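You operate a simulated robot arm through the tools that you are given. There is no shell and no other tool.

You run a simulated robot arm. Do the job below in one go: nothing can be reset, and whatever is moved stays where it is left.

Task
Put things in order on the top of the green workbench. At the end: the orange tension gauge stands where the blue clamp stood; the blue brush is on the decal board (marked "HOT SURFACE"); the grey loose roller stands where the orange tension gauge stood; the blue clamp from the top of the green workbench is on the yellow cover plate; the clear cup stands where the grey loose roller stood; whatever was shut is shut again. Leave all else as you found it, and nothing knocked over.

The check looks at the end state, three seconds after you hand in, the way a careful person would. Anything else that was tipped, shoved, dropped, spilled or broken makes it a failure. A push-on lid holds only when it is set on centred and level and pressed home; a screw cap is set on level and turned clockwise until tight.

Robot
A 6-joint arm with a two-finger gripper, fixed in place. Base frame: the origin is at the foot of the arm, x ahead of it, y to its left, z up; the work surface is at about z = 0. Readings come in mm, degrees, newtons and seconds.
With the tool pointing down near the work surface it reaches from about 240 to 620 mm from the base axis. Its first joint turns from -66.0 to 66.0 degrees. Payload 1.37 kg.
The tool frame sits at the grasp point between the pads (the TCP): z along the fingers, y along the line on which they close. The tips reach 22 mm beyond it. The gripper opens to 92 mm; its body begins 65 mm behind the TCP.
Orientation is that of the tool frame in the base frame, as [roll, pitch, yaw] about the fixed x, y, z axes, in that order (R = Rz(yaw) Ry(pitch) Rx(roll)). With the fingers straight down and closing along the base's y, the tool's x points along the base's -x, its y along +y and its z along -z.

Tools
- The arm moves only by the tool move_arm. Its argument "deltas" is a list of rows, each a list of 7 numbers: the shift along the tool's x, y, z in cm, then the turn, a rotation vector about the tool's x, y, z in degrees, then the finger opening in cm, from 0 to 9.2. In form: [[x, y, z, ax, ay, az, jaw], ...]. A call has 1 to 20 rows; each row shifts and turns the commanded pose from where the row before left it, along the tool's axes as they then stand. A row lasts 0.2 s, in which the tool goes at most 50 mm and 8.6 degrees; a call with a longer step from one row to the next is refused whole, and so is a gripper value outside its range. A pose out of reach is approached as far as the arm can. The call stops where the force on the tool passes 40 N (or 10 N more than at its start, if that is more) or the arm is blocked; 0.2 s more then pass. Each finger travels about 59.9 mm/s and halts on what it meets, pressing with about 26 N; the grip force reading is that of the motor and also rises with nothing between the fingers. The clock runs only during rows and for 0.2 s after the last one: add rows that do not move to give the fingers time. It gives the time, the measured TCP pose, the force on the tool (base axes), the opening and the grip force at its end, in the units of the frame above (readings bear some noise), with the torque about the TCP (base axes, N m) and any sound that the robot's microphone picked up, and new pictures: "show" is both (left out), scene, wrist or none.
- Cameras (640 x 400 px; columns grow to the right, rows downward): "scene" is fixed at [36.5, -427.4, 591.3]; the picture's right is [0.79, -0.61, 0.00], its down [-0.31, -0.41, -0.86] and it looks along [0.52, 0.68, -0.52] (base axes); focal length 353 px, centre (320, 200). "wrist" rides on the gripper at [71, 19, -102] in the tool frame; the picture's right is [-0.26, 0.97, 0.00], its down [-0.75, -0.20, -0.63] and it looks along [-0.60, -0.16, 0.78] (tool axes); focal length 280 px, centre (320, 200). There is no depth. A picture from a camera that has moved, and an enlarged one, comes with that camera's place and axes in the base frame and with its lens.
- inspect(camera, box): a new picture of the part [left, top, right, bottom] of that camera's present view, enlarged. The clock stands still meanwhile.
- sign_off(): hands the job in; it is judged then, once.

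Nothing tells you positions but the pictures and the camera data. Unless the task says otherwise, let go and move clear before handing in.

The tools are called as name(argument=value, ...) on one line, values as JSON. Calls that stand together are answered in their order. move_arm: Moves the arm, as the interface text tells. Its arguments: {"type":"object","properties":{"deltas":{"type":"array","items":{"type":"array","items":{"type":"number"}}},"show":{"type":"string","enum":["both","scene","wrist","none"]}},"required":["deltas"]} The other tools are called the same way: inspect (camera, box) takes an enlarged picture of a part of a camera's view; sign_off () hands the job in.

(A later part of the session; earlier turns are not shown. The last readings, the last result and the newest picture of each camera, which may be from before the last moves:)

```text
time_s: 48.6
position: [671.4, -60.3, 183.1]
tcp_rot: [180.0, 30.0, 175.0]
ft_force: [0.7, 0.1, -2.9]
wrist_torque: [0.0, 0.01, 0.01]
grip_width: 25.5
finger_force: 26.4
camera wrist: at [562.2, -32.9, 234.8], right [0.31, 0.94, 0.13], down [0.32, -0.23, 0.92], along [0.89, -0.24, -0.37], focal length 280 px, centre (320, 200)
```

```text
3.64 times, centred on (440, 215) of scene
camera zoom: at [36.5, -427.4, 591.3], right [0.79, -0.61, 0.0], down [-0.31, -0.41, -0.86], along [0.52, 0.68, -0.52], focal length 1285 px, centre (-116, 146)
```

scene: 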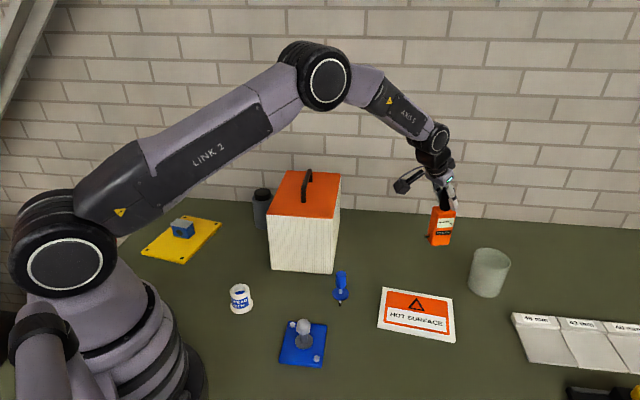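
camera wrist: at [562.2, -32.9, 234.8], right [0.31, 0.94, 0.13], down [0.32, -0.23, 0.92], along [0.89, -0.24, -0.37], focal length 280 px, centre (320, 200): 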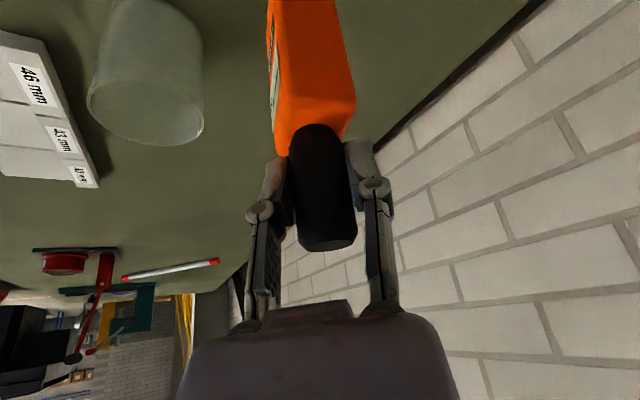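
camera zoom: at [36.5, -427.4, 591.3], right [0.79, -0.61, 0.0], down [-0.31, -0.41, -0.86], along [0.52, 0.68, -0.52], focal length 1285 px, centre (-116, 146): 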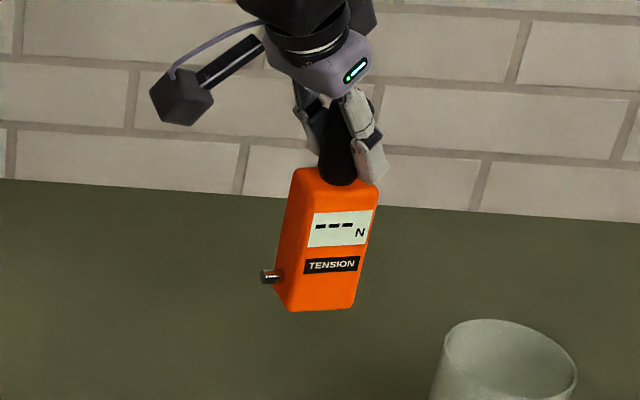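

It holds steady and upright at about 0.3 kg. I'll bring it inward and turn the tool to 45° so the camera stays clear of the filter block.

move_arm(deltas=[[2.853, 1.72, -1.647, 0, 0, 0, 1.5], [2.853, 1.72, -1.647, 0, 0, 0, 1.5], [2.853, 1.72, -1.647, 0, 0, 0, 1.5], [0, 0, 0, -4.167, 0, -7.217, 1.5], [0, 0, 0, -4.167, 0, -7.217, 1.5], [0, 0, 0, -4.167, 0, -7.217, 1.5], [0, 0, 0, -4.167, 0, -7.217, 1.5], [0, 0, 0, -4.167, 0, -7.217, 1.5], [0, 0, 0, -4.167, 0, -7.217, 1.5], [0, 0, 0, 0, 0, 0, 1.5]])

```text
time_s: 50.8
position: [579.5, -1.0, 183.5]
tcp_rot: [179.9, 30.0, -134.9]
ft_force: [0.3, -0.3, -2.9]
wrist_torque: [0.02, -0.01, -0.02]
grip_width: 25.3
finger_force: 25.9
camera wrist: at [486.6, -67.3, 235.0], right [-0.52, 0.84, 0.13], down [0.38, 0.1, 0.92], along [0.76, 0.53, -0.37], focal length 280 px, centre (320, 200)
```

scene: 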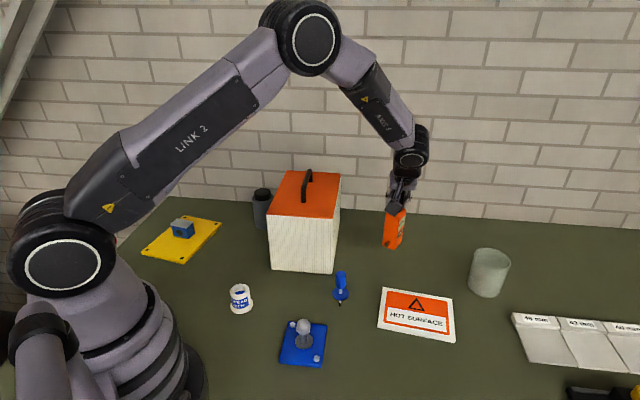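
wrist: 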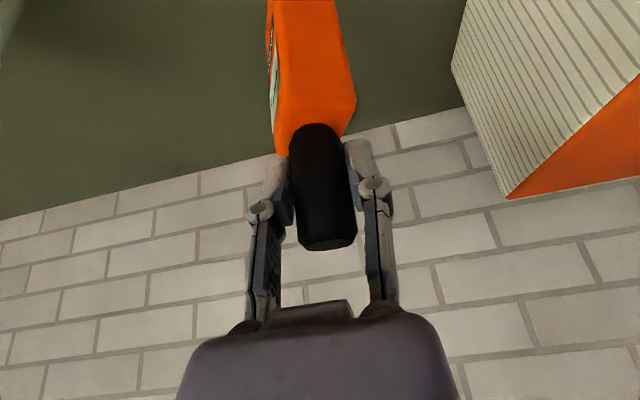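

move_arm(deltas=[[-1.93, 3.505, 1.115, 0, 0, 0, 1.5], [-1.93, 3.505, 1.115, 0, 0, 0, 1.5], [1.25, 0, 2.165, 0, 0, 0, 1.5], [1.25, 0, 2.165, 0, 0, 0, 1.5], [0, 0, 0, 0, 0, 0, 1.5]])

inspect(camera="scene", box=[326, 170, 426, 270])

```text
time_s: 52.0
position: [561.8, 79.3, 131.9]
tcp_rot: [-180.0, 30.0, -135.0]
ft_force: [0.0, -0.4, -4.1]
wrist_torque: [-0.01, -0.04, -0.02]
grip_width: 25.3
finger_force: 25.8
camera wrist: at [469.4, 13.2, 184.7], right [-0.52, 0.84, 0.13], down [0.39, 0.1, 0.92], along [0.76, 0.53, -0.37], focal length 280 px, centre (320, 200)
```

scene: 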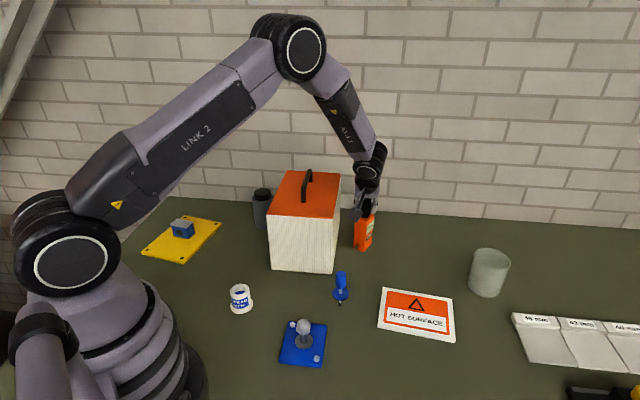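
wrist: 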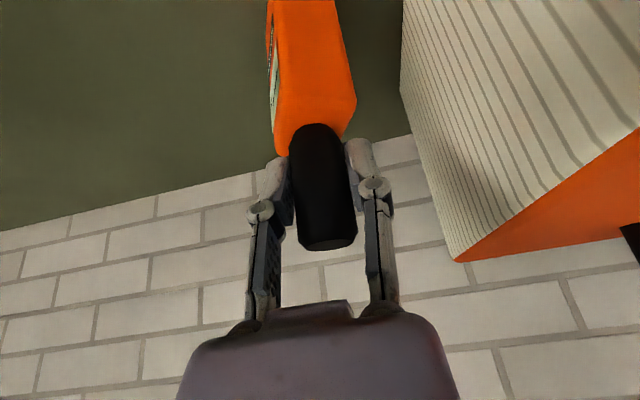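

```text
4.00 times, centred on (376, 220) of scene
camera zoom: at [36.5, -427.4, 591.3], right [0.79, -0.61, 0.0], down [-0.31, -0.41, -0.86], along [0.52, 0.68, -0.52], focal length 1413 px, centre (96, 120)
```

zoom: 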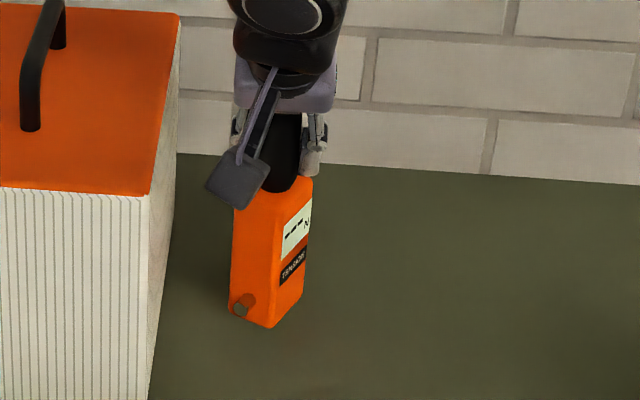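

It's about 10 mm above the bench at the clamp's old spot. I'll lower gently.

move_arm(deltas=[[0.2, 0, 0.346, 0, 0, 0, 1.5], [0.15, 0, 0.26, 0, 0, 0, 1.5], [0.1, 0, 0.173, 0, 0, 0, 1.5], [0, 0, 0, 0, 0, 0, 1.5]], show="none")

```text
time_s: 53.0
position: [561.7, 79.2, 123.5]
tcp_rot: [-180.0, 30.0, -134.9]
ft_force: [0.7, 0.4, -2.3]
wrist_torque: [0.0, 0.0, 0.0]
grip_width: 25.2
finger_force: 25.9
```

move_arm(deltas=[[0.05, 0, 0.087, 0, 0, 0, 1.5], [0, 0, 0, 0, 0, 0, 1.5]], show="none")

inspect(camera="scene", box=[336, 190, 396, 265])

```text
time_s: 53.6
position: [561.3, 79.5, 123.7]
tcp_rot: [-179.9, 30.1, -135.1]
ft_force: [-3.4, -1.4, 5.8]
wrist_torque: [-0.06, 0.19, 0.0]
grip_width: 25.4
finger_force: 26.0
```

```text
5.33 times, centred on (366, 228) of scene
camera zoom: at [36.5, -427.4, 591.3], right [0.79, -0.61, 0.0], down [-0.31, -0.41, -0.86], along [0.52, 0.68, -0.52], focal length 1884 px, centre (75, 53)
```

zoom: 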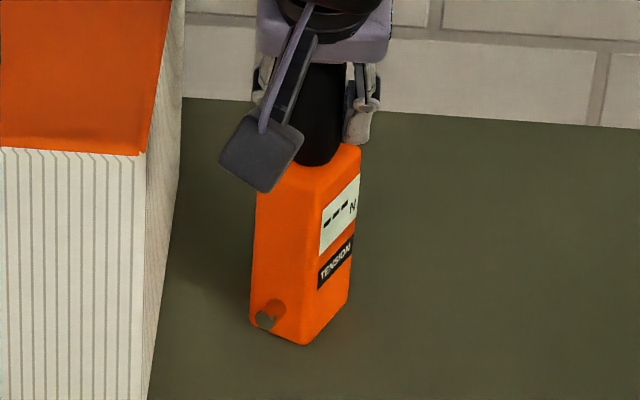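

It's in contact with the bench. I'll open and back out along the tool axis.

move_arm(deltas=[[0, 0, 0, 0, 0, 0, 2.8], [0, 0, 0, 0, 0, 0, 4.0], [0, 0, 0, 0, 0, 0, 6.0], [0, 0, 0, 0, 0, 0, 6.0], [0, 0, -3.0, 0, 0, 0, 6.0], [0, 0, -4.0, 0, 0, 0, 6.0], [0, 0, -4.0, 0, 0, 0, 6.0], [0, 0, 0, 0, 0, 0, 6.0]])

inspect(camera="scene", box=[336, 190, 396, 265])

inspect(camera="wrist", box=[230, 0, 430, 180])

```text
time_s: 55.4
position: [521.5, 39.9, 220.5]
tcp_rot: [-180.0, 30.0, -135.0]
ft_force: [0.2, 0.1, 0.4]
wrist_torque: [-0.02, 0.02, -0.05]
grip_width: 60.1
finger_force: 0.1
camera wrist: at [429.3, -25.4, 271.4], right [-0.52, 0.84, 0.13], down [0.39, 0.1, 0.92], along [0.76, 0.53, -0.37], focal length 280 px, centre (320, 200)
```

scene: 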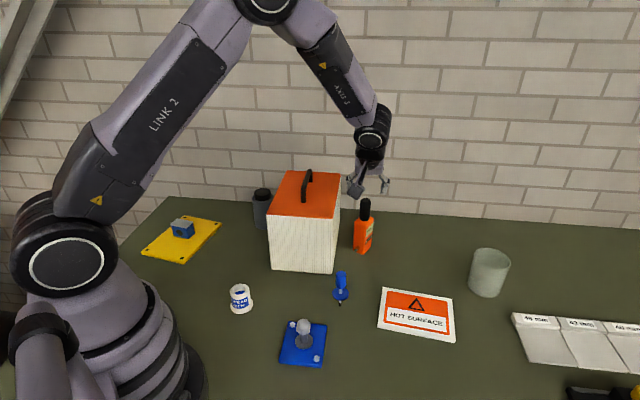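
wrist: 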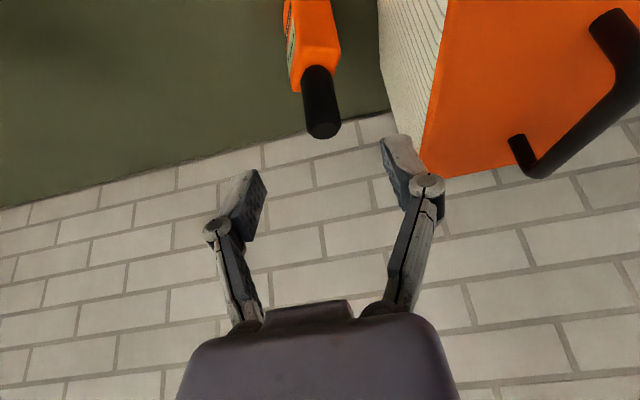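

```text
5.33 times, centred on (366, 228) of scene
camera zoom: at [36.5, -427.4, 591.3], right [0.79, -0.61, 0.0], down [-0.31, -0.41, -0.86], along [0.52, 0.68, -0.52], focal length 1884 px, centre (75, 53)
```

zoom: 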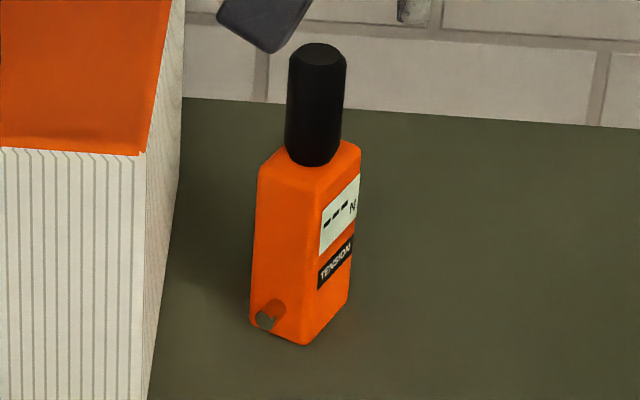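

```text
2.22 times, centred on (330, 90) of wrist
camera zoom: at [429.3, -25.4, 271.4], right [-0.52, 0.84, 0.13], down [0.39, 0.1, 0.92], along [0.76, 0.53, -0.37], focal length 623 px, centre (298, 444)
```

zoom: 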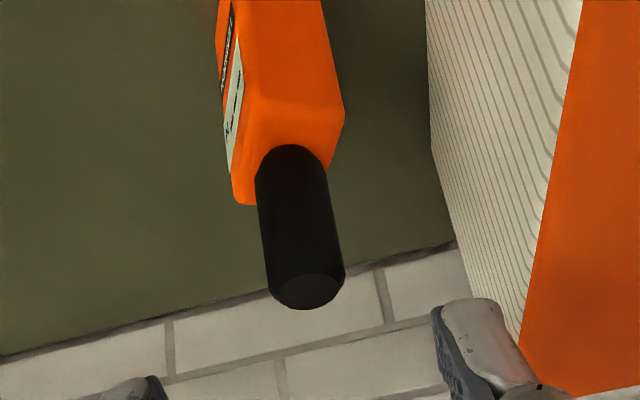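

The gauge stands upright within about 2 mm of the clamp's old centre. Next is the roller, so I'll raise up, pass over the block and take a look at it.

move_arm(deltas=[[-2.5, 0, -4.33, 0, 0, 0, 7.2], [0, 4.455, 0, 0, 0, 0, 7.2], [0, 4.455, 0, 0, 0, 0, 7.2], [0, 4.455, 0, 0, 0, 0, 7.2], [0, 4.455, 0, 0, 0, 0, 7.2], [0, 4.455, 0, 0, 0, 0, 7.2], [0, 4.455, 0, 0, 0, 0, 7.2], [0, 4.455, 0, 0, 0, 0, 7.2], [0, 0, 0, 3.0, 0, 5.196, 7.2], [0, 0, 0, 0, 0, 0, 7.2]])

inspect(camera="wrist", box=[220, 0, 420, 160])

```text
time_s: 57.6
position: [308.7, 252.0, 267.5]
tcp_rot: [179.9, 30.2, -138.5]
ft_force: [-0.6, 0.2, -1.0]
wrist_torque: [-0.02, -0.02, -0.03]
grip_width: 71.9
finger_force: 0.1
out of reach, approached as far as the arm can: row 9
camera wrist: at [211.4, 191.3, 319.5], right [-0.47, 0.87, 0.13], down [0.39, 0.07, 0.92], along [0.79, 0.48, -0.37], focal length 280 px, centre (320, 200)
```

scene: 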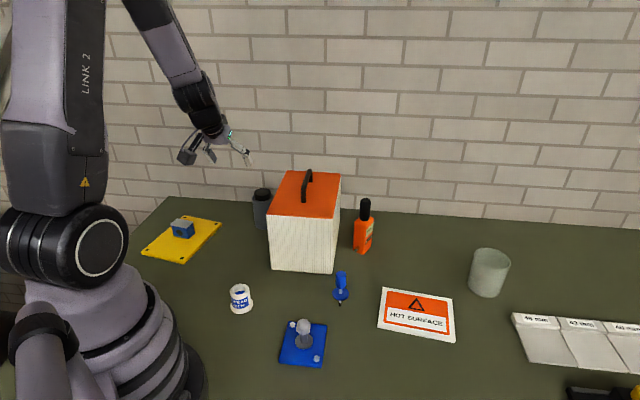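
wrist: 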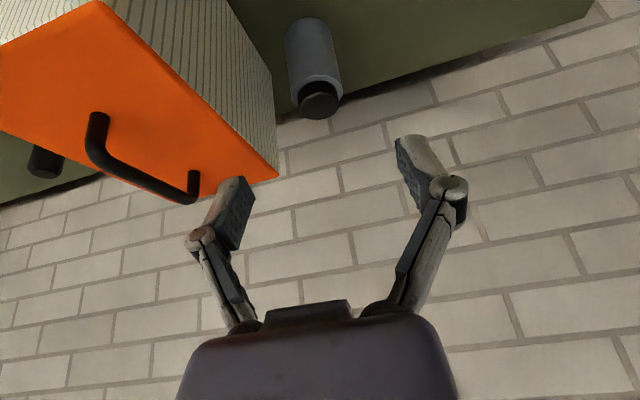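

```text
2.50 times, centred on (320, 80) of wrist
camera zoom: at [211.4, 191.3, 319.5], right [-0.47, 0.87, 0.13], down [0.39, 0.07, 0.92], along [0.79, 0.48, -0.37], focal length 701 px, centre (320, 500)
```

zoom: 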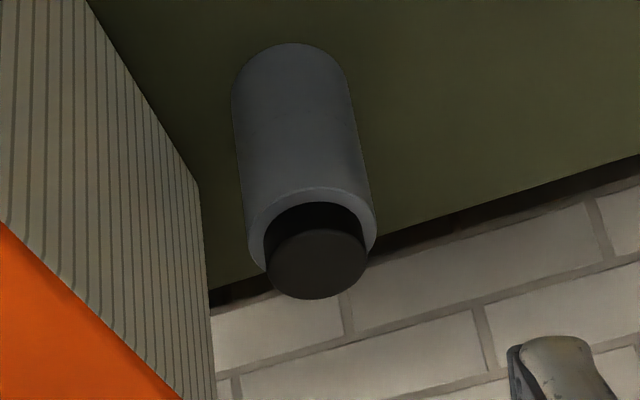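

The roller measures as centre about (420.5,339), Ø60 body up to z≈84 and black end to z≈104. The tool was a bit too close in for that tilt, so I'll move outward and re-read the pose.

move_arm(deltas=[[-3.825, -0.73, 2.205, 0, 0, 0, 7.2], [-3.825, -0.73, 2.205, 0, 0, 0, 7.2], [0, 0, 0, 0, 0, 0, 7.2]], show="wrist")

```text
time_s: 58.4
position: [359.3, 282.4, 271.0]
tcp_rot: [178.8, 32.5, -141.0]
ft_force: [0.2, -0.4, 0.4]
wrist_torque: [-0.01, -0.01, -0.01]
grip_width: 72.0
finger_force: 0.1
out of reach, approached as far as the arm can: row 1, 2
camera wrist: at [259.0, 222.9, 318.1], right [-0.44, 0.88, 0.16], down [0.37, 0.02, 0.93], along [0.82, 0.47, -0.34], focal length 280 px, centre (320, 200)
```

wrist: 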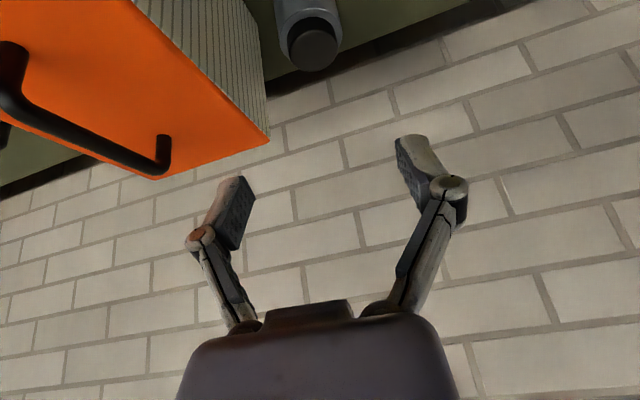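

The tilt is near a wrist singularity when aligned radially at this short range. I'll first bring the tool back to vertical, then approach the roller with the tilt plane offset sideways.

move_arm(deltas=[[0, 0, 0, 0, 7.5, 0, 7.2], [0, 0, 0, 0, 7.5, 0, 7.2], [0, 0, 0, 0, 7.5, 0, 7.2], [0, 0, 0, 0, 7.5, 0, 7.2], [0, 0, 0, 0, 0, 0, 7.2], [0, 0, 0, 0, 0, 0, 7.2]], show="scene")

```text
time_s: 59.8
position: [348.7, 306.1, 272.4]
tcp_rot: [173.2, 10.6, -138.1]
ft_force: [0.3, 0.6, 0.1]
wrist_torque: [-0.02, 0.02, 0.03]
grip_width: 72.1
finger_force: 0.0
out of reach, approached as far as the arm can: row 1, 2
```

scene: 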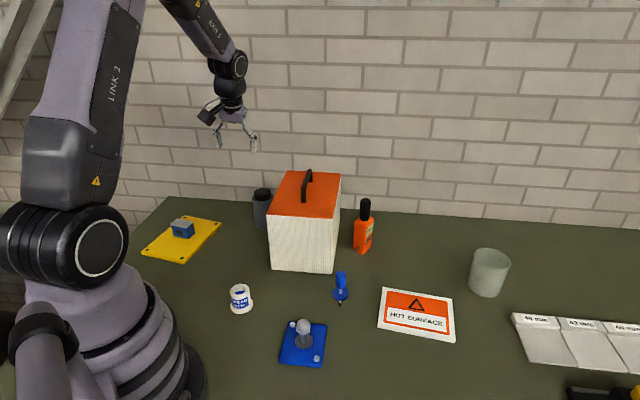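

move_arm(deltas=[[0, 0, 0, 0, 0, 0, 7.2], [0, 0, 0, 0, 0, 0, 7.2], [0, 0, 0, 0, 0, 0, 7.2]], show="none")

```text
time_s: 60.6
position: [348.4, 306.8, 272.4]
tcp_rot: [173.1, 10.6, -138.1]
ft_force: [-0.3, -0.3, -0.1]
wrist_torque: [0.01, -0.02, -0.02]
grip_width: 71.9
finger_force: 0.0
```

The pose is steady but slightly skewed. I'll level the tool, turn it to yaw −6°, then tilt 25° with the tilt plane offset from the arm plane.

move_arm(deltas=[[0, 0, 0, 3.41, 5.32, 0, 7.2], [0, 0, 0, 3.41, 5.32, 0, 7.2], [0, 0, 0, 0, 0, 8.08, 7.2], [0, 0, 0, 0, 0, 8.08, 7.2], [0, 0, 0, 0, 0, 8.08, 7.2], [0, 0, 0, 0, 0, 8.08, 7.2], [0, 0, 0, 0, 0, 8.08, 7.2], [0, 0, 0, 0, 0, 8.08, 7.2], [0, 0, 0, 0, 0, 0, 7.2]], show="wrist")

```text
time_s: 62.6
position: [349.7, 305.3, 272.1]
tcp_rot: [179.9, 0.0, 174.1]
ft_force: [-0.4, -1.3, -0.1]
wrist_torque: [0.02, 0.01, 0.01]
grip_width: 72.3
finger_force: 0.0
camera wrist: at [280.8, 331.8, 372.8], right [0.36, 0.93, 0.0], down [0.73, -0.28, 0.62], along [0.58, -0.23, -0.78], focal length 280 px, centre (320, 200)
```

wrist: 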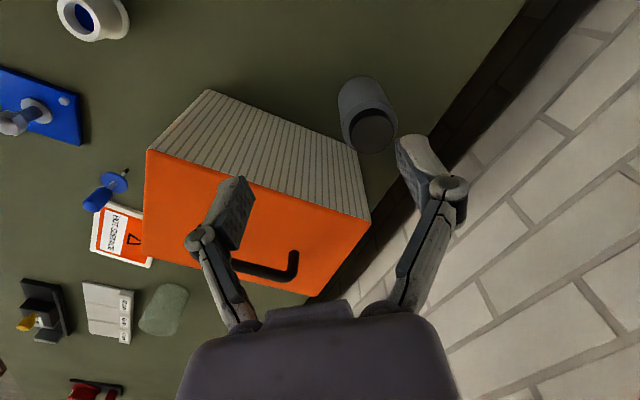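

inspect(camera="wrist", box=[316, 60, 416, 170])

```text
3.64 times, centred on (366, 115) of wrist
camera zoom: at [280.8, 331.8, 372.8], right [0.36, 0.93, 0.0], down [0.73, -0.28, 0.62], along [0.58, -0.23, -0.78], focal length 1020 px, centre (153, 509)
```

zoom: 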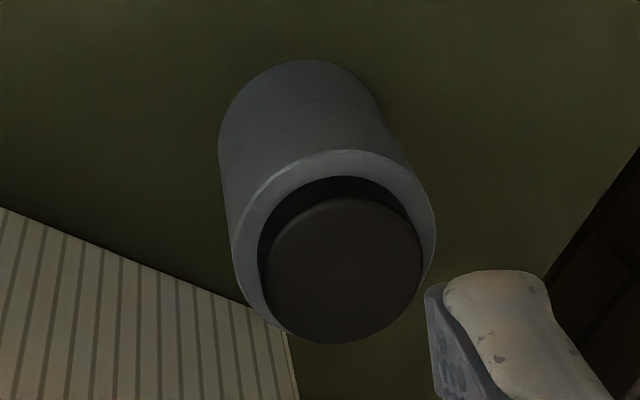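

From this closer view the roller centre is at about (420.5,337). I'll tilt 25° and move to the pre-grasp point.

move_arm(deltas=[[0, 0, 0, 0, -8.33, 0, 7.4], [0, 0, 0, 0, -8.33, 0, 7.4], [0, 0, 0, 0, -8.34, 0, 7.4], [0.847, 1.28, 3.473, 0, 0, 0, 7.4], [0.847, 1.28, 3.473, 0, 0, 0, 7.4], [0.847, 1.28, 3.473, 0, 0, 0, 7.4], [0, 0, 0, 0, 0, 0, 7.4]])

```text
time_s: 64.2
position: [374.8, 342.2, 167.2]
tcp_rot: [179.9, 25.0, 174.0]
ft_force: [-0.7, -0.1, -0.9]
wrist_torque: [0.03, -0.01, 0.02]
grip_width: 73.9
finger_force: 0.1
camera wrist: at [270.3, 372.2, 228.7], right [0.34, 0.94, 0.11], down [0.39, -0.25, 0.88], along [0.86, -0.25, -0.45], focal length 280 px, centre (320, 200)
```

scene: 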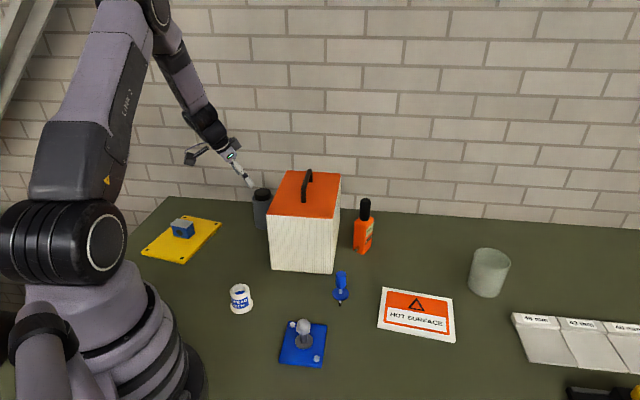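
wrist: 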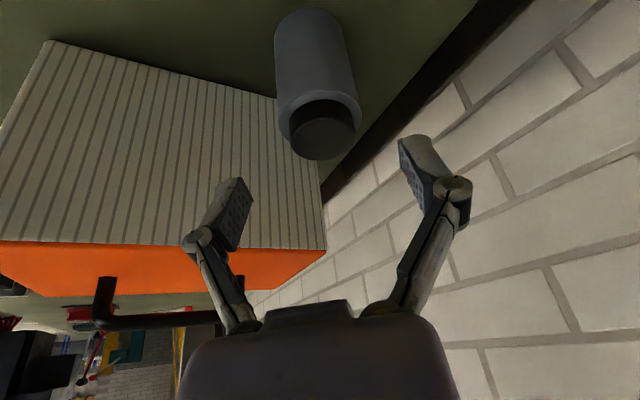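

Alignment is confirmed to about 1 mm. I'll advance along the tool axis to grasp height.

move_arm(deltas=[[0.037, -0.027, 3.673, 0, 0, 0, 7.4], [0.037, -0.027, 3.673, 0, 0, 0, 7.4], [0.037, -0.027, 3.673, 0, 0, 0, 7.4], [0, 0, 0, 0, 0, 0, 7.4]])

inspect(camera="scene", box=[220, 160, 310, 240])

```text
time_s: 65.2
position: [420.7, 338.0, 65.8]
tcp_rot: [179.9, 25.0, 174.0]
ft_force: [-0.4, 0.4, 0.2]
wrist_torque: [-0.03, 0.0, 0.0]
grip_width: 74.0
finger_force: 0.0
camera wrist: at [315.4, 367.5, 128.5], right [0.34, 0.94, 0.11], down [0.39, -0.25, 0.88], along [0.86, -0.25, -0.45], focal length 280 px, centre (320, 200)
```

scene: 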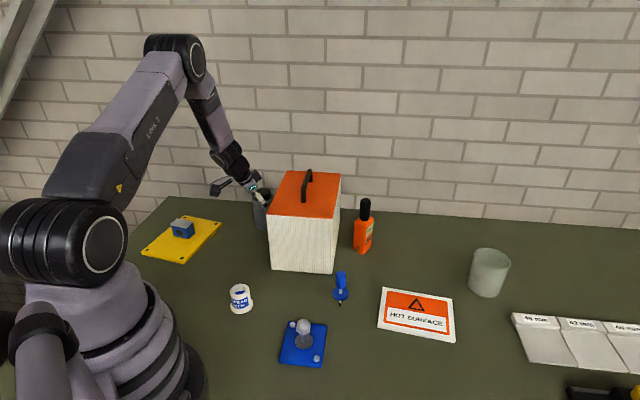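
wrist: 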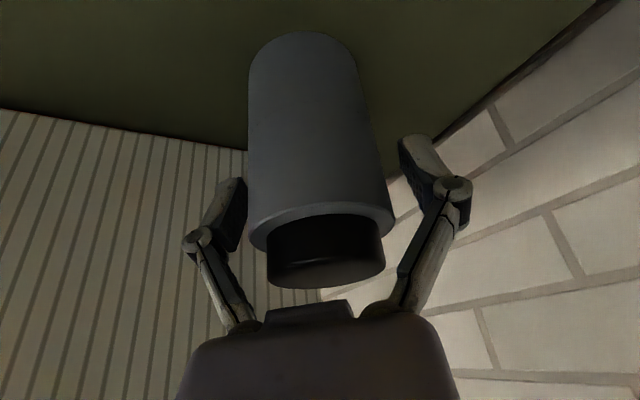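

```text
5.00 times, centred on (265, 200) of scene
camera zoom: at [36.5, -427.4, 591.3], right [0.79, -0.61, 0.0], down [-0.31, -0.41, -0.86], along [0.52, 0.68, -0.52], focal length 1766 px, centre (595, 200)
```

zoom: 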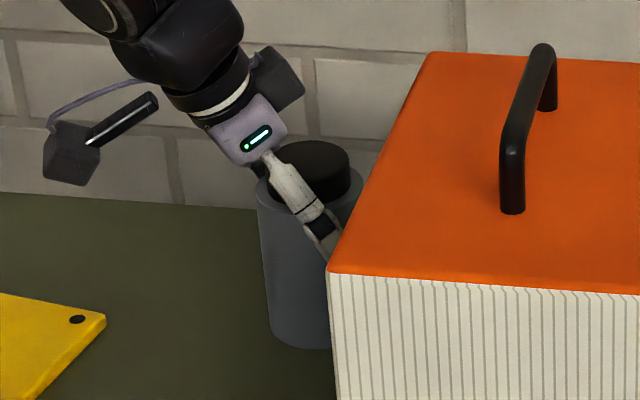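

The roller is centred between the fingers with clearance to the palm, so I'll close.

move_arm(deltas=[[0, 0, 0, 0, 0, 0, 6.6], [0, 0, 0, 0, 0, 0, 5.0], [0, 0, 0, 0, 0, 0, 5.0], [0, 0, 0, 0, 0, 0, 5.0]])

inspect(camera="scene", box=[220, 160, 310, 240])

```text
time_s: 66.2
position: [420.1, 337.7, 67.1]
tcp_rot: [179.9, 25.0, 174.1]
ft_force: [0.7, -0.2, -1.1]
wrist_torque: [-0.11, -0.05, 0.02]
grip_width: 59.3
finger_force: 25.9
camera wrist: at [315.3, 367.4, 128.6], right [0.34, 0.94, 0.11], down [0.4, -0.25, 0.88], along [0.86, -0.25, -0.45], focal length 280 px, centre (320, 200)
```

scene: 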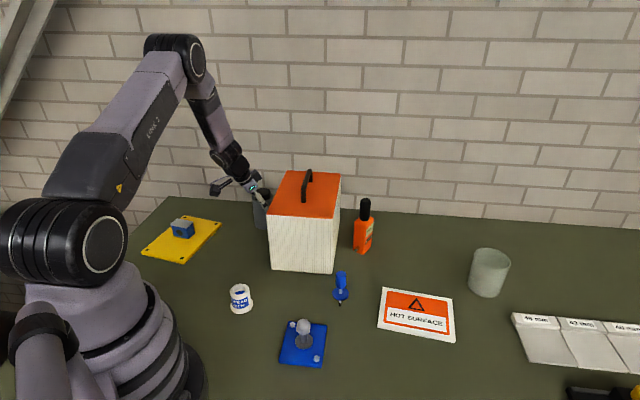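
wrist: 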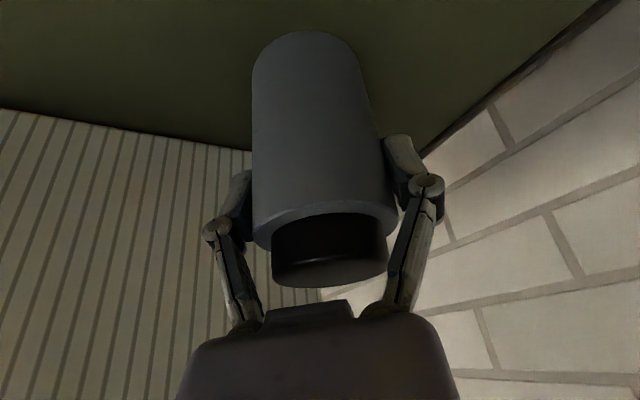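

```text
5.00 times, centred on (265, 200) of scene
camera zoom: at [36.5, -427.4, 591.3], right [0.79, -0.61, 0.0], down [-0.31, -0.41, -0.86], along [0.52, 0.68, -0.52], focal length 1766 px, centre (595, 200)
```

zoom: 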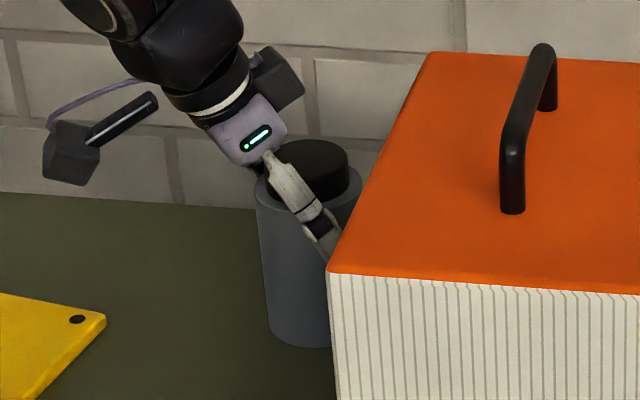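

Gripped at 59.3 mm. I'll lift straight up, slowly at first.

move_arm(deltas=[[-0.423, 0, -0.906, 0, 0, 0, 5.0], [-0.845, 0, -1.813, 0, 0, 0, 5.0], [0, 0, 0, 0, 0, 0, 5.0]])

```text
time_s: 67.0
position: [420.4, 336.7, 95.5]
tcp_rot: [179.8, 25.0, 174.2]
ft_force: [0.9, 0.7, -5.5]
wrist_torque: [0.01, 0.02, -0.01]
grip_width: 59.6
finger_force: 26.1
camera wrist: at [315.1, 367.0, 158.8], right [0.34, 0.94, 0.11], down [0.4, -0.25, 0.88], along [0.85, -0.25, -0.45], focal length 280 px, centre (320, 200)
```

scene: 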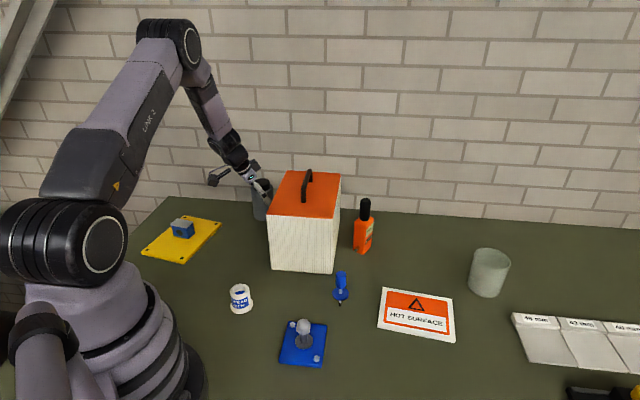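
wrist: 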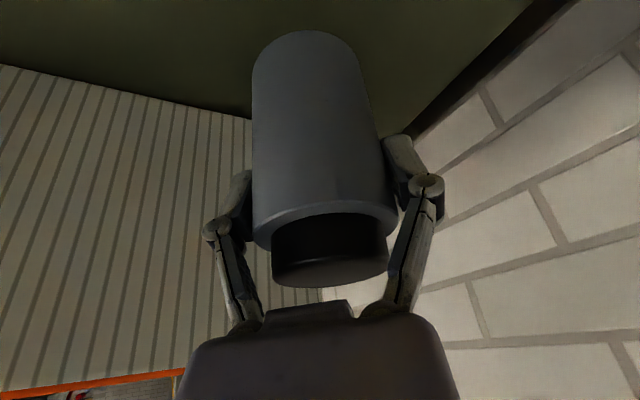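

Stable at about 0.55 kg. I'll raise it well above the block's handle and carry it over to the gauge's old spot.

move_arm(deltas=[[-2.06, 0, -4.418, 0, 0, 0, 5.0], [-2.06, 0, -4.418, 0, 0, 0, 5.0], [-2.06, 0, -4.418, 0, 0, 0, 5.0], [-2.06, 0, -4.418, 0, 0, 0, 5.0], [-2.672, -3.687, 1.245, 0, 0, 0, 5.0], [-2.672, -3.687, 1.245, 0, 0, 0, 5.0], [-2.672, -3.687, 1.245, 0, 0, 0, 5.0], [-2.672, -3.687, 1.245, 0, 0, 0, 5.0], [-2.672, -3.687, 1.245, 0, 0, 0, 5.0], [-2.672, -3.687, 1.245, 0, 0, 0, 5.0], [-2.672, -3.687, 1.245, 0, 0, 0, 5.0], [-2.672, -3.687, 1.245, 0, 0, 0, 5.0], [-2.672, -3.687, 1.245, 0, 0, 0, 5.0], [-2.672, -3.687, 1.245, 0, 0, 0, 5.0], [0, 0, 0, 0, 0, 0, 5.0]])

```text
time_s: 70.2
position: [671.4, -63.5, 288.8]
tcp_rot: [179.9, 24.9, 174.1]
ft_force: [-0.3, 0.3, -4.1]
wrist_torque: [0.01, 0.01, 0.02]
grip_width: 59.8
finger_force: 26.0
camera wrist: at [566.6, -33.9, 351.0], right [0.34, 0.94, 0.11], down [0.4, -0.25, 0.88], along [0.85, -0.25, -0.45], focal length 280 px, centre (320, 200)
```

scene: 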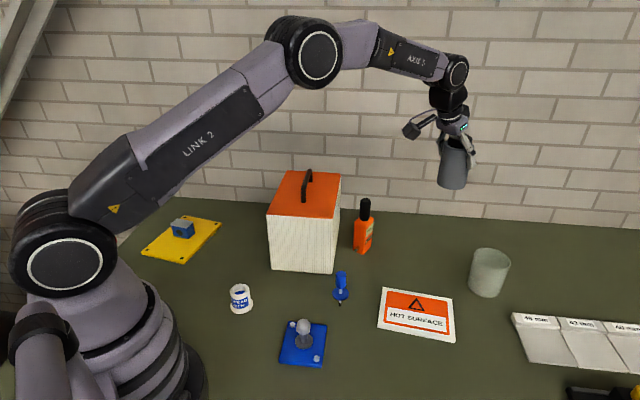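
wrist: 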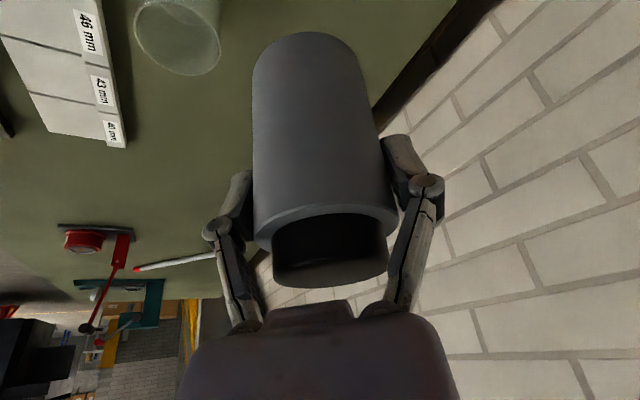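

move_arm(deltas=[[-0.32, 0.47, 0.15, 0, 0, 0, 5.0], [2.09, 0, 4.48, 0, 0, 0, 5.0], [2.09, 0, 4.48, 0, 0, 0, 5.0], [2.09, 0, 4.48, 0, 0, 0, 5.0], [1.9, 0, 4.08, 0, 0, 0, 5.0], [0, 0, 0, 0, 0, 0, 5.0], [0, 0, 0, 0, 0, 0, 5.0]])

inspect(camera="scene", box=[390, 170, 490, 270])

```text
time_s: 71.8
position: [679.0, -55.9, 94.9]
tcp_rot: [179.9, 25.0, 174.0]
ft_force: [0.7, -0.1, -4.2]
wrist_torque: [0.04, 0.01, -0.02]
grip_width: 59.9
finger_force: 25.8
camera wrist: at [573.5, -27.1, 157.6], right [0.34, 0.94, 0.11], down [0.4, -0.25, 0.88], along [0.86, -0.25, -0.45], focal length 280 px, centre (320, 200)
```

scene: 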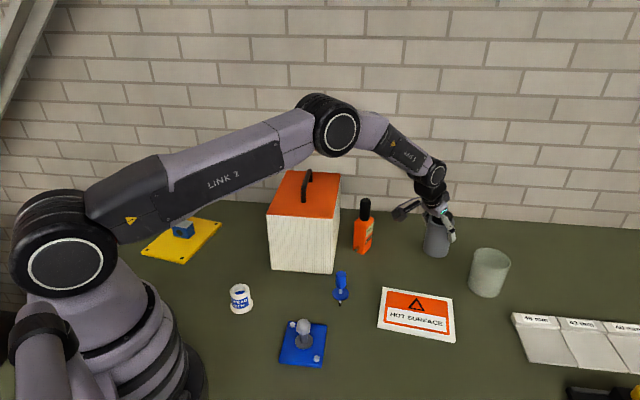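
wrist: 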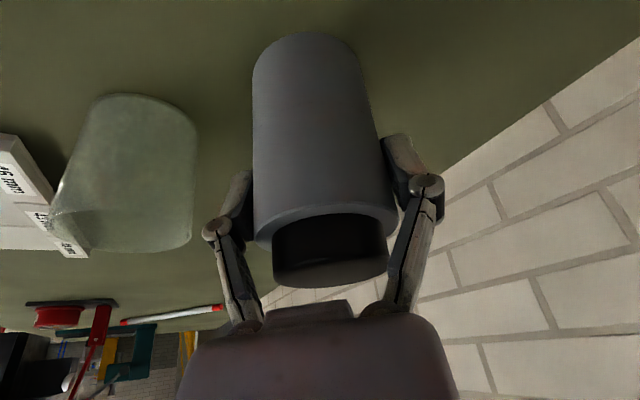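

```text
4.00 times, centred on (440, 220) of scene
camera zoom: at [36.5, -427.4, 591.3], right [0.79, -0.61, 0.0], down [-0.31, -0.41, -0.86], along [0.52, 0.68, -0.52], focal length 1413 px, centre (-160, 120)
```

zoom: 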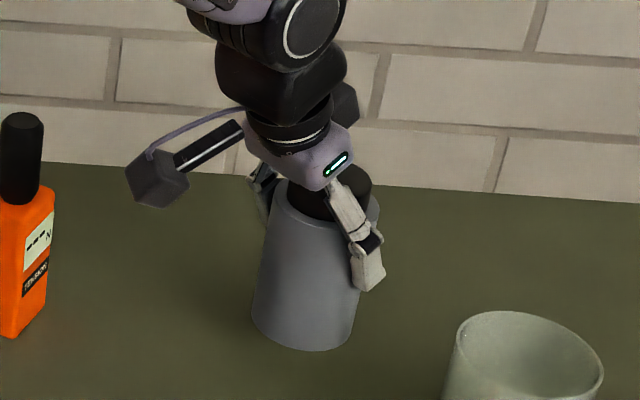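

move_arm(deltas=[[0.244, -0.31, -0.114, 0, 0, 0, 5.0], [0.634, 0, 1.36, 0, 0, 0, 5.0], [0.296, 0, 0.634, 0, 0, 0, 5.0], [0, 0, 0, 0, 0, 0, 5.0], [0, 0, 0, 0, 0, 0, 5.0]])

inspect(camera="scene", box=[390, 170, 490, 270])

```text
time_s: 73.0
position: [676.3, -59.0, 74.2]
tcp_rot: [179.9, 25.0, 174.0]
ft_force: [-0.3, -0.1, -6.5]
wrist_torque: [0.01, 0.04, 0.0]
grip_width: 59.9
finger_force: 25.7
camera wrist: at [570.7, -29.6, 136.3], right [0.34, 0.94, 0.11], down [0.4, -0.25, 0.88], along [0.86, -0.25, -0.45], focal length 280 px, centre (320, 200)
```

scene: 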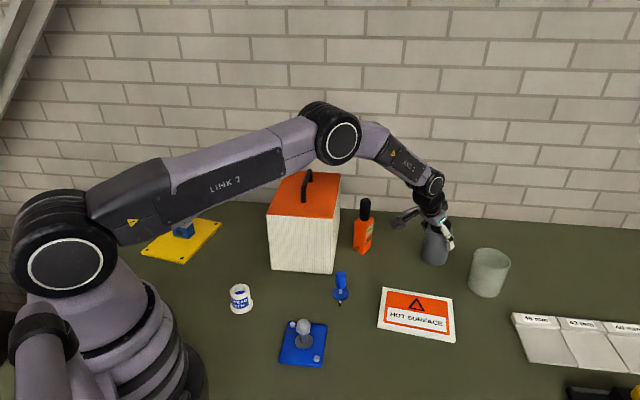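
wrist: 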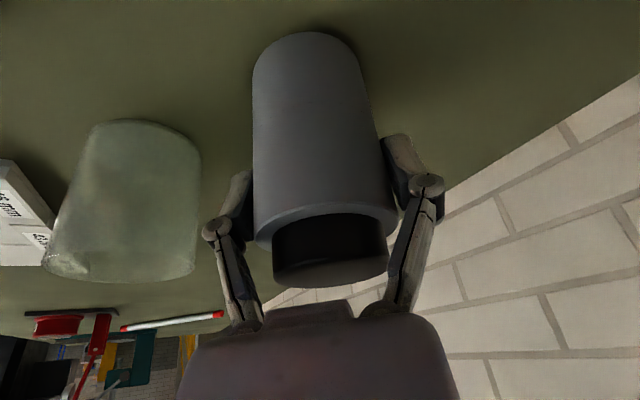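

```text
4.00 times, centred on (440, 220) of scene
camera zoom: at [36.5, -427.4, 591.3], right [0.79, -0.61, 0.0], down [-0.31, -0.41, -0.86], along [0.52, 0.68, -0.52], focal length 1413 px, centre (-160, 120)
```

zoom: 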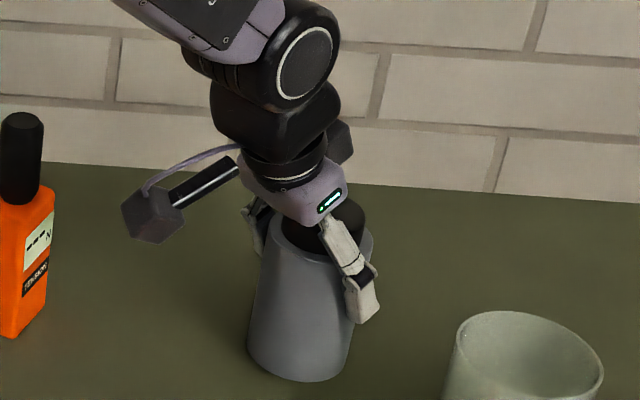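

move_arm(deltas=[[0.169, 0, 0.3625, 0, 0, 0, 5.0], [0.085, 0, 0.181, 0, 0, 0, 5.0], [0, 0, 0, 0, 0, 0, 5.0], [0, 0, 0, 0, 0, 0, 5.0]], show="none")

```text
time_s: 74.0
position: [675.1, -59.5, 67.6]
tcp_rot: [179.9, 24.9, 174.0]
ft_force: [-0.1, -1.0, -4.6]
wrist_torque: [-0.01, 0.02, 0.01]
grip_width: 59.9
finger_force: 26.1
```

move_arm(deltas=[[0.042, 0, 0.0906, 0, 0, 0, 5.0], [0, 0, 0, 0, 0, 0, 5.0]], show="none")

```text
time_s: 74.6
position: [675.3, -59.9, 67.6]
tcp_rot: [179.9, 25.0, 174.1]
ft_force: [-0.2, 0.9, -5.2]
wrist_torque: [0.03, 0.01, 0.03]
grip_width: 59.5
finger_force: 26.1
```

move_arm(deltas=[[0.042, 0, 0.0906, 0, 0, 0, 5.0], [0, 0, 0, 0, 0, 0, 5.0]], show="none")

```text
time_s: 75.2
position: [674.6, -58.9, 65.9]
tcp_rot: [179.9, 24.9, 174.0]
ft_force: [-1.3, 0.3, -2.9]
wrist_torque: [0.03, 0.09, -0.01]
grip_width: 59.6
finger_force: 25.7
```

move_arm(deltas=[[0.021, 0, 0.0453, 0, 0, 0, 5.0], [0, 0, 0, 0, 0, 0, 5.0]], show="scene")

```text
time_s: 75.8
position: [676.8, -58.7, 66.7]
tcp_rot: [179.9, 25.1, 174.1]
ft_force: [-3.4, 0.1, 4.3]
wrist_torque: [0.16, 0.46, 0.03]
grip_width: 59.9
finger_force: 26.0
```

scene: 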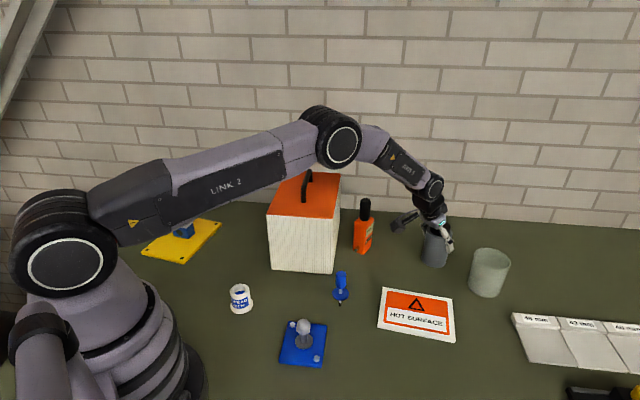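

It's down on the bench. I'll open and back out along the tool axis.

move_arm(deltas=[[0, 0, 0, 0, 0, 0, 6.3], [0, 0, 0, 0, 0, 0, 7.0], [0, 0, 0, 0, 0, 0, 7.6], [0, 0, 0, 0, 0, 0, 7.6], [0, 0, -3.0, 0, 0, 0, 7.6], [0, 0, -4.0, 0, 0, 0, 7.6], [0, 0, -4.5, 0, 0, 0, 7.6], [0, 0, 0, 0, 0, 0, 7.6]])

inspect(camera="scene", box=[390, 170, 530, 310])

inspect(camera="wrist", box=[80, 0, 400, 200])

```text
time_s: 77.6
position: [628.1, -53.3, 171.2]
tcp_rot: [179.9, 25.1, 174.0]
ft_force: [0.8, -0.5, 0.1]
wrist_torque: [0.03, 0.02, -0.01]
grip_width: 76.0
finger_force: 0.0
camera wrist: at [522.4, -23.6, 233.0], right [0.34, 0.94, 0.11], down [0.39, -0.25, 0.88], along [0.86, -0.25, -0.45], focal length 280 px, centre (320, 200)
```

scene: 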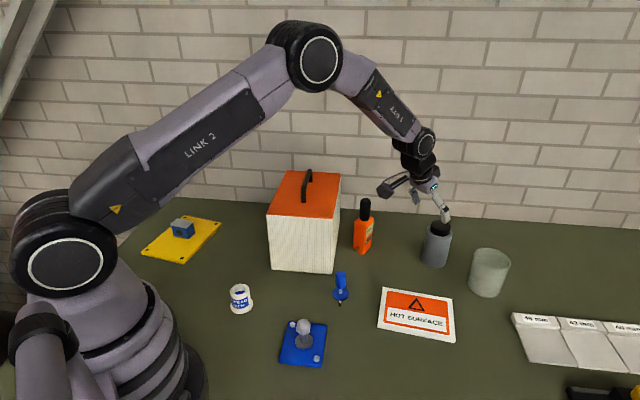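
wrist: 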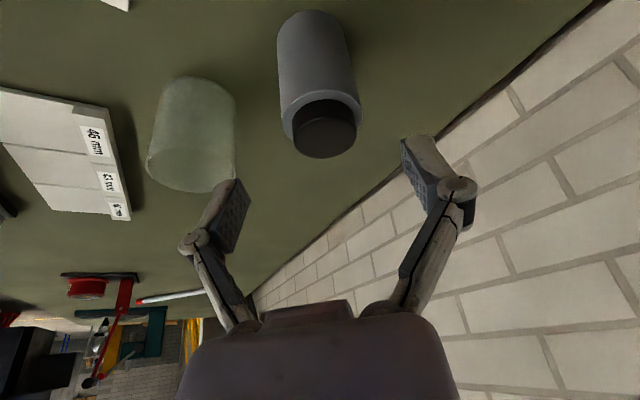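

```text
2.86 times, centred on (460, 240) of scene
camera zoom: at [36.5, -427.4, 591.3], right [0.79, -0.61, 0.0], down [-0.31, -0.41, -0.86], along [0.52, 0.68, -0.52], focal length 1009 px, centre (-80, 86)
```

zoom: 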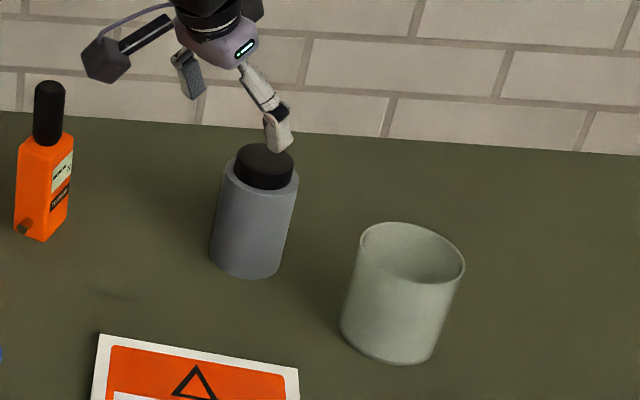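

```text
2.00 times, centred on (240, 100) of wrist
camera zoom: at [522.4, -23.6, 233.0], right [0.34, 0.94, 0.11], down [0.39, -0.25, 0.88], along [0.86, -0.25, -0.45], focal length 561 px, centre (480, 400)
```

zoom: 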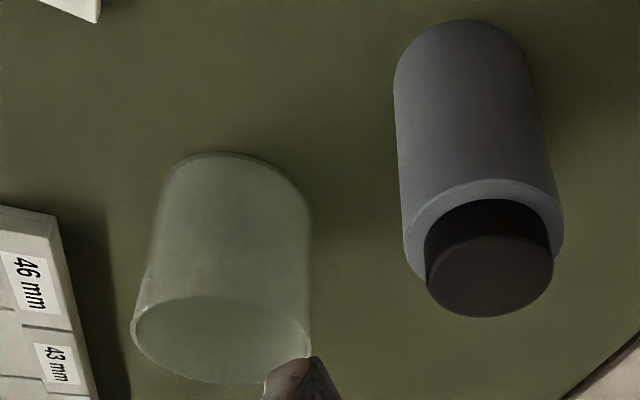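

The roller stands upright at the gauge's old spot (about (677,-60)). Next is the cup: I'll tilt to 35° to reach it and look from the pre-grasp position.

move_arm(deltas=[[0, 0, 0, 0, -5.0, 0, 9.2], [0, 0, 0, 0, -5.0, 0, 9.2], [0.137, -4.27, 0.643, 0, 0, 0, 9.2], [0.137, -4.27, 0.643, 0, 0, 0, 9.2], [0.137, -4.27, 0.643, 0, 0, 0, 9.2], [0, 0, 0, 0, 0, 0, 9.2], [0, 0, 0, 0, 0, 0, 9.2]])

inspect(camera="wrist", box=[220, 0, 420, 160])

```text
time_s: 79.2
position: [620.2, -182.0, 150.3]
tcp_rot: [-179.9, 35.0, 174.0]
ft_force: [0.5, -0.1, -0.1]
wrist_torque: [0.02, 0.02, 0.02]
grip_width: 92.2
finger_force: 0.0
camera wrist: at [506.0, -151.5, 192.5], right [0.31, 0.94, 0.15], down [0.24, -0.23, 0.94], along [0.92, -0.26, -0.29], focal length 280 px, centre (320, 200)
```

scene: 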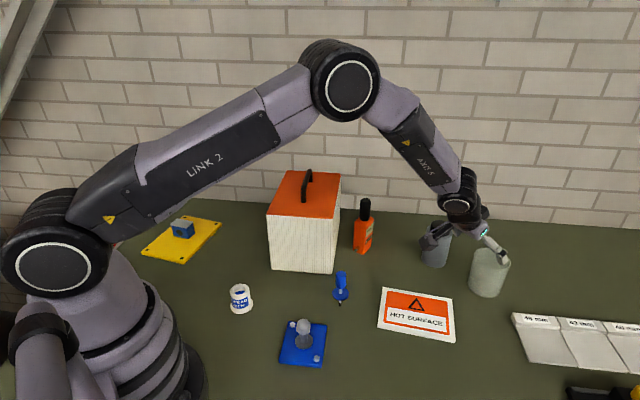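
wrist: 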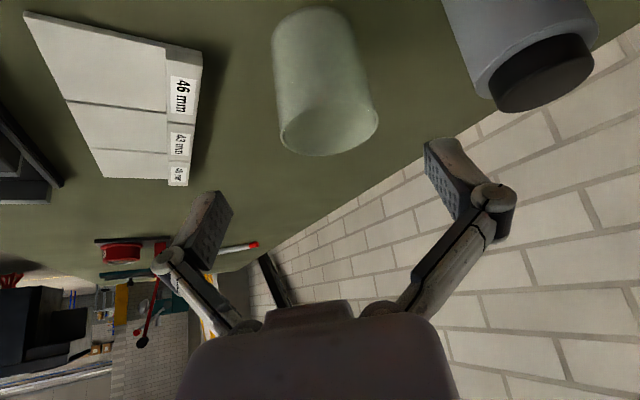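

```text
2.50 times, centred on (320, 80) of wrist
camera zoom: at [506.0, -151.5, 192.5], right [0.31, 0.94, 0.15], down [0.24, -0.23, 0.94], along [0.92, -0.26, -0.29], focal length 701 px, centre (320, 500)
```

zoom: 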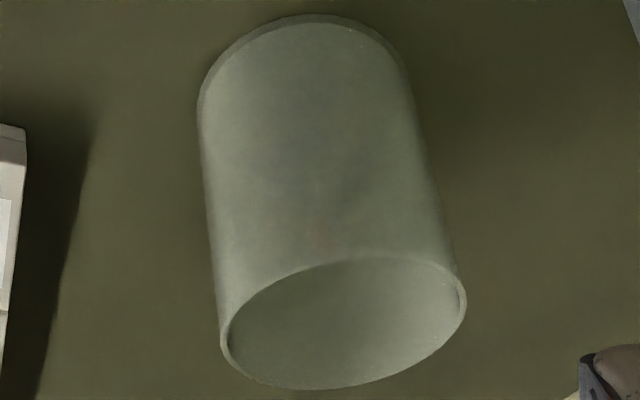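

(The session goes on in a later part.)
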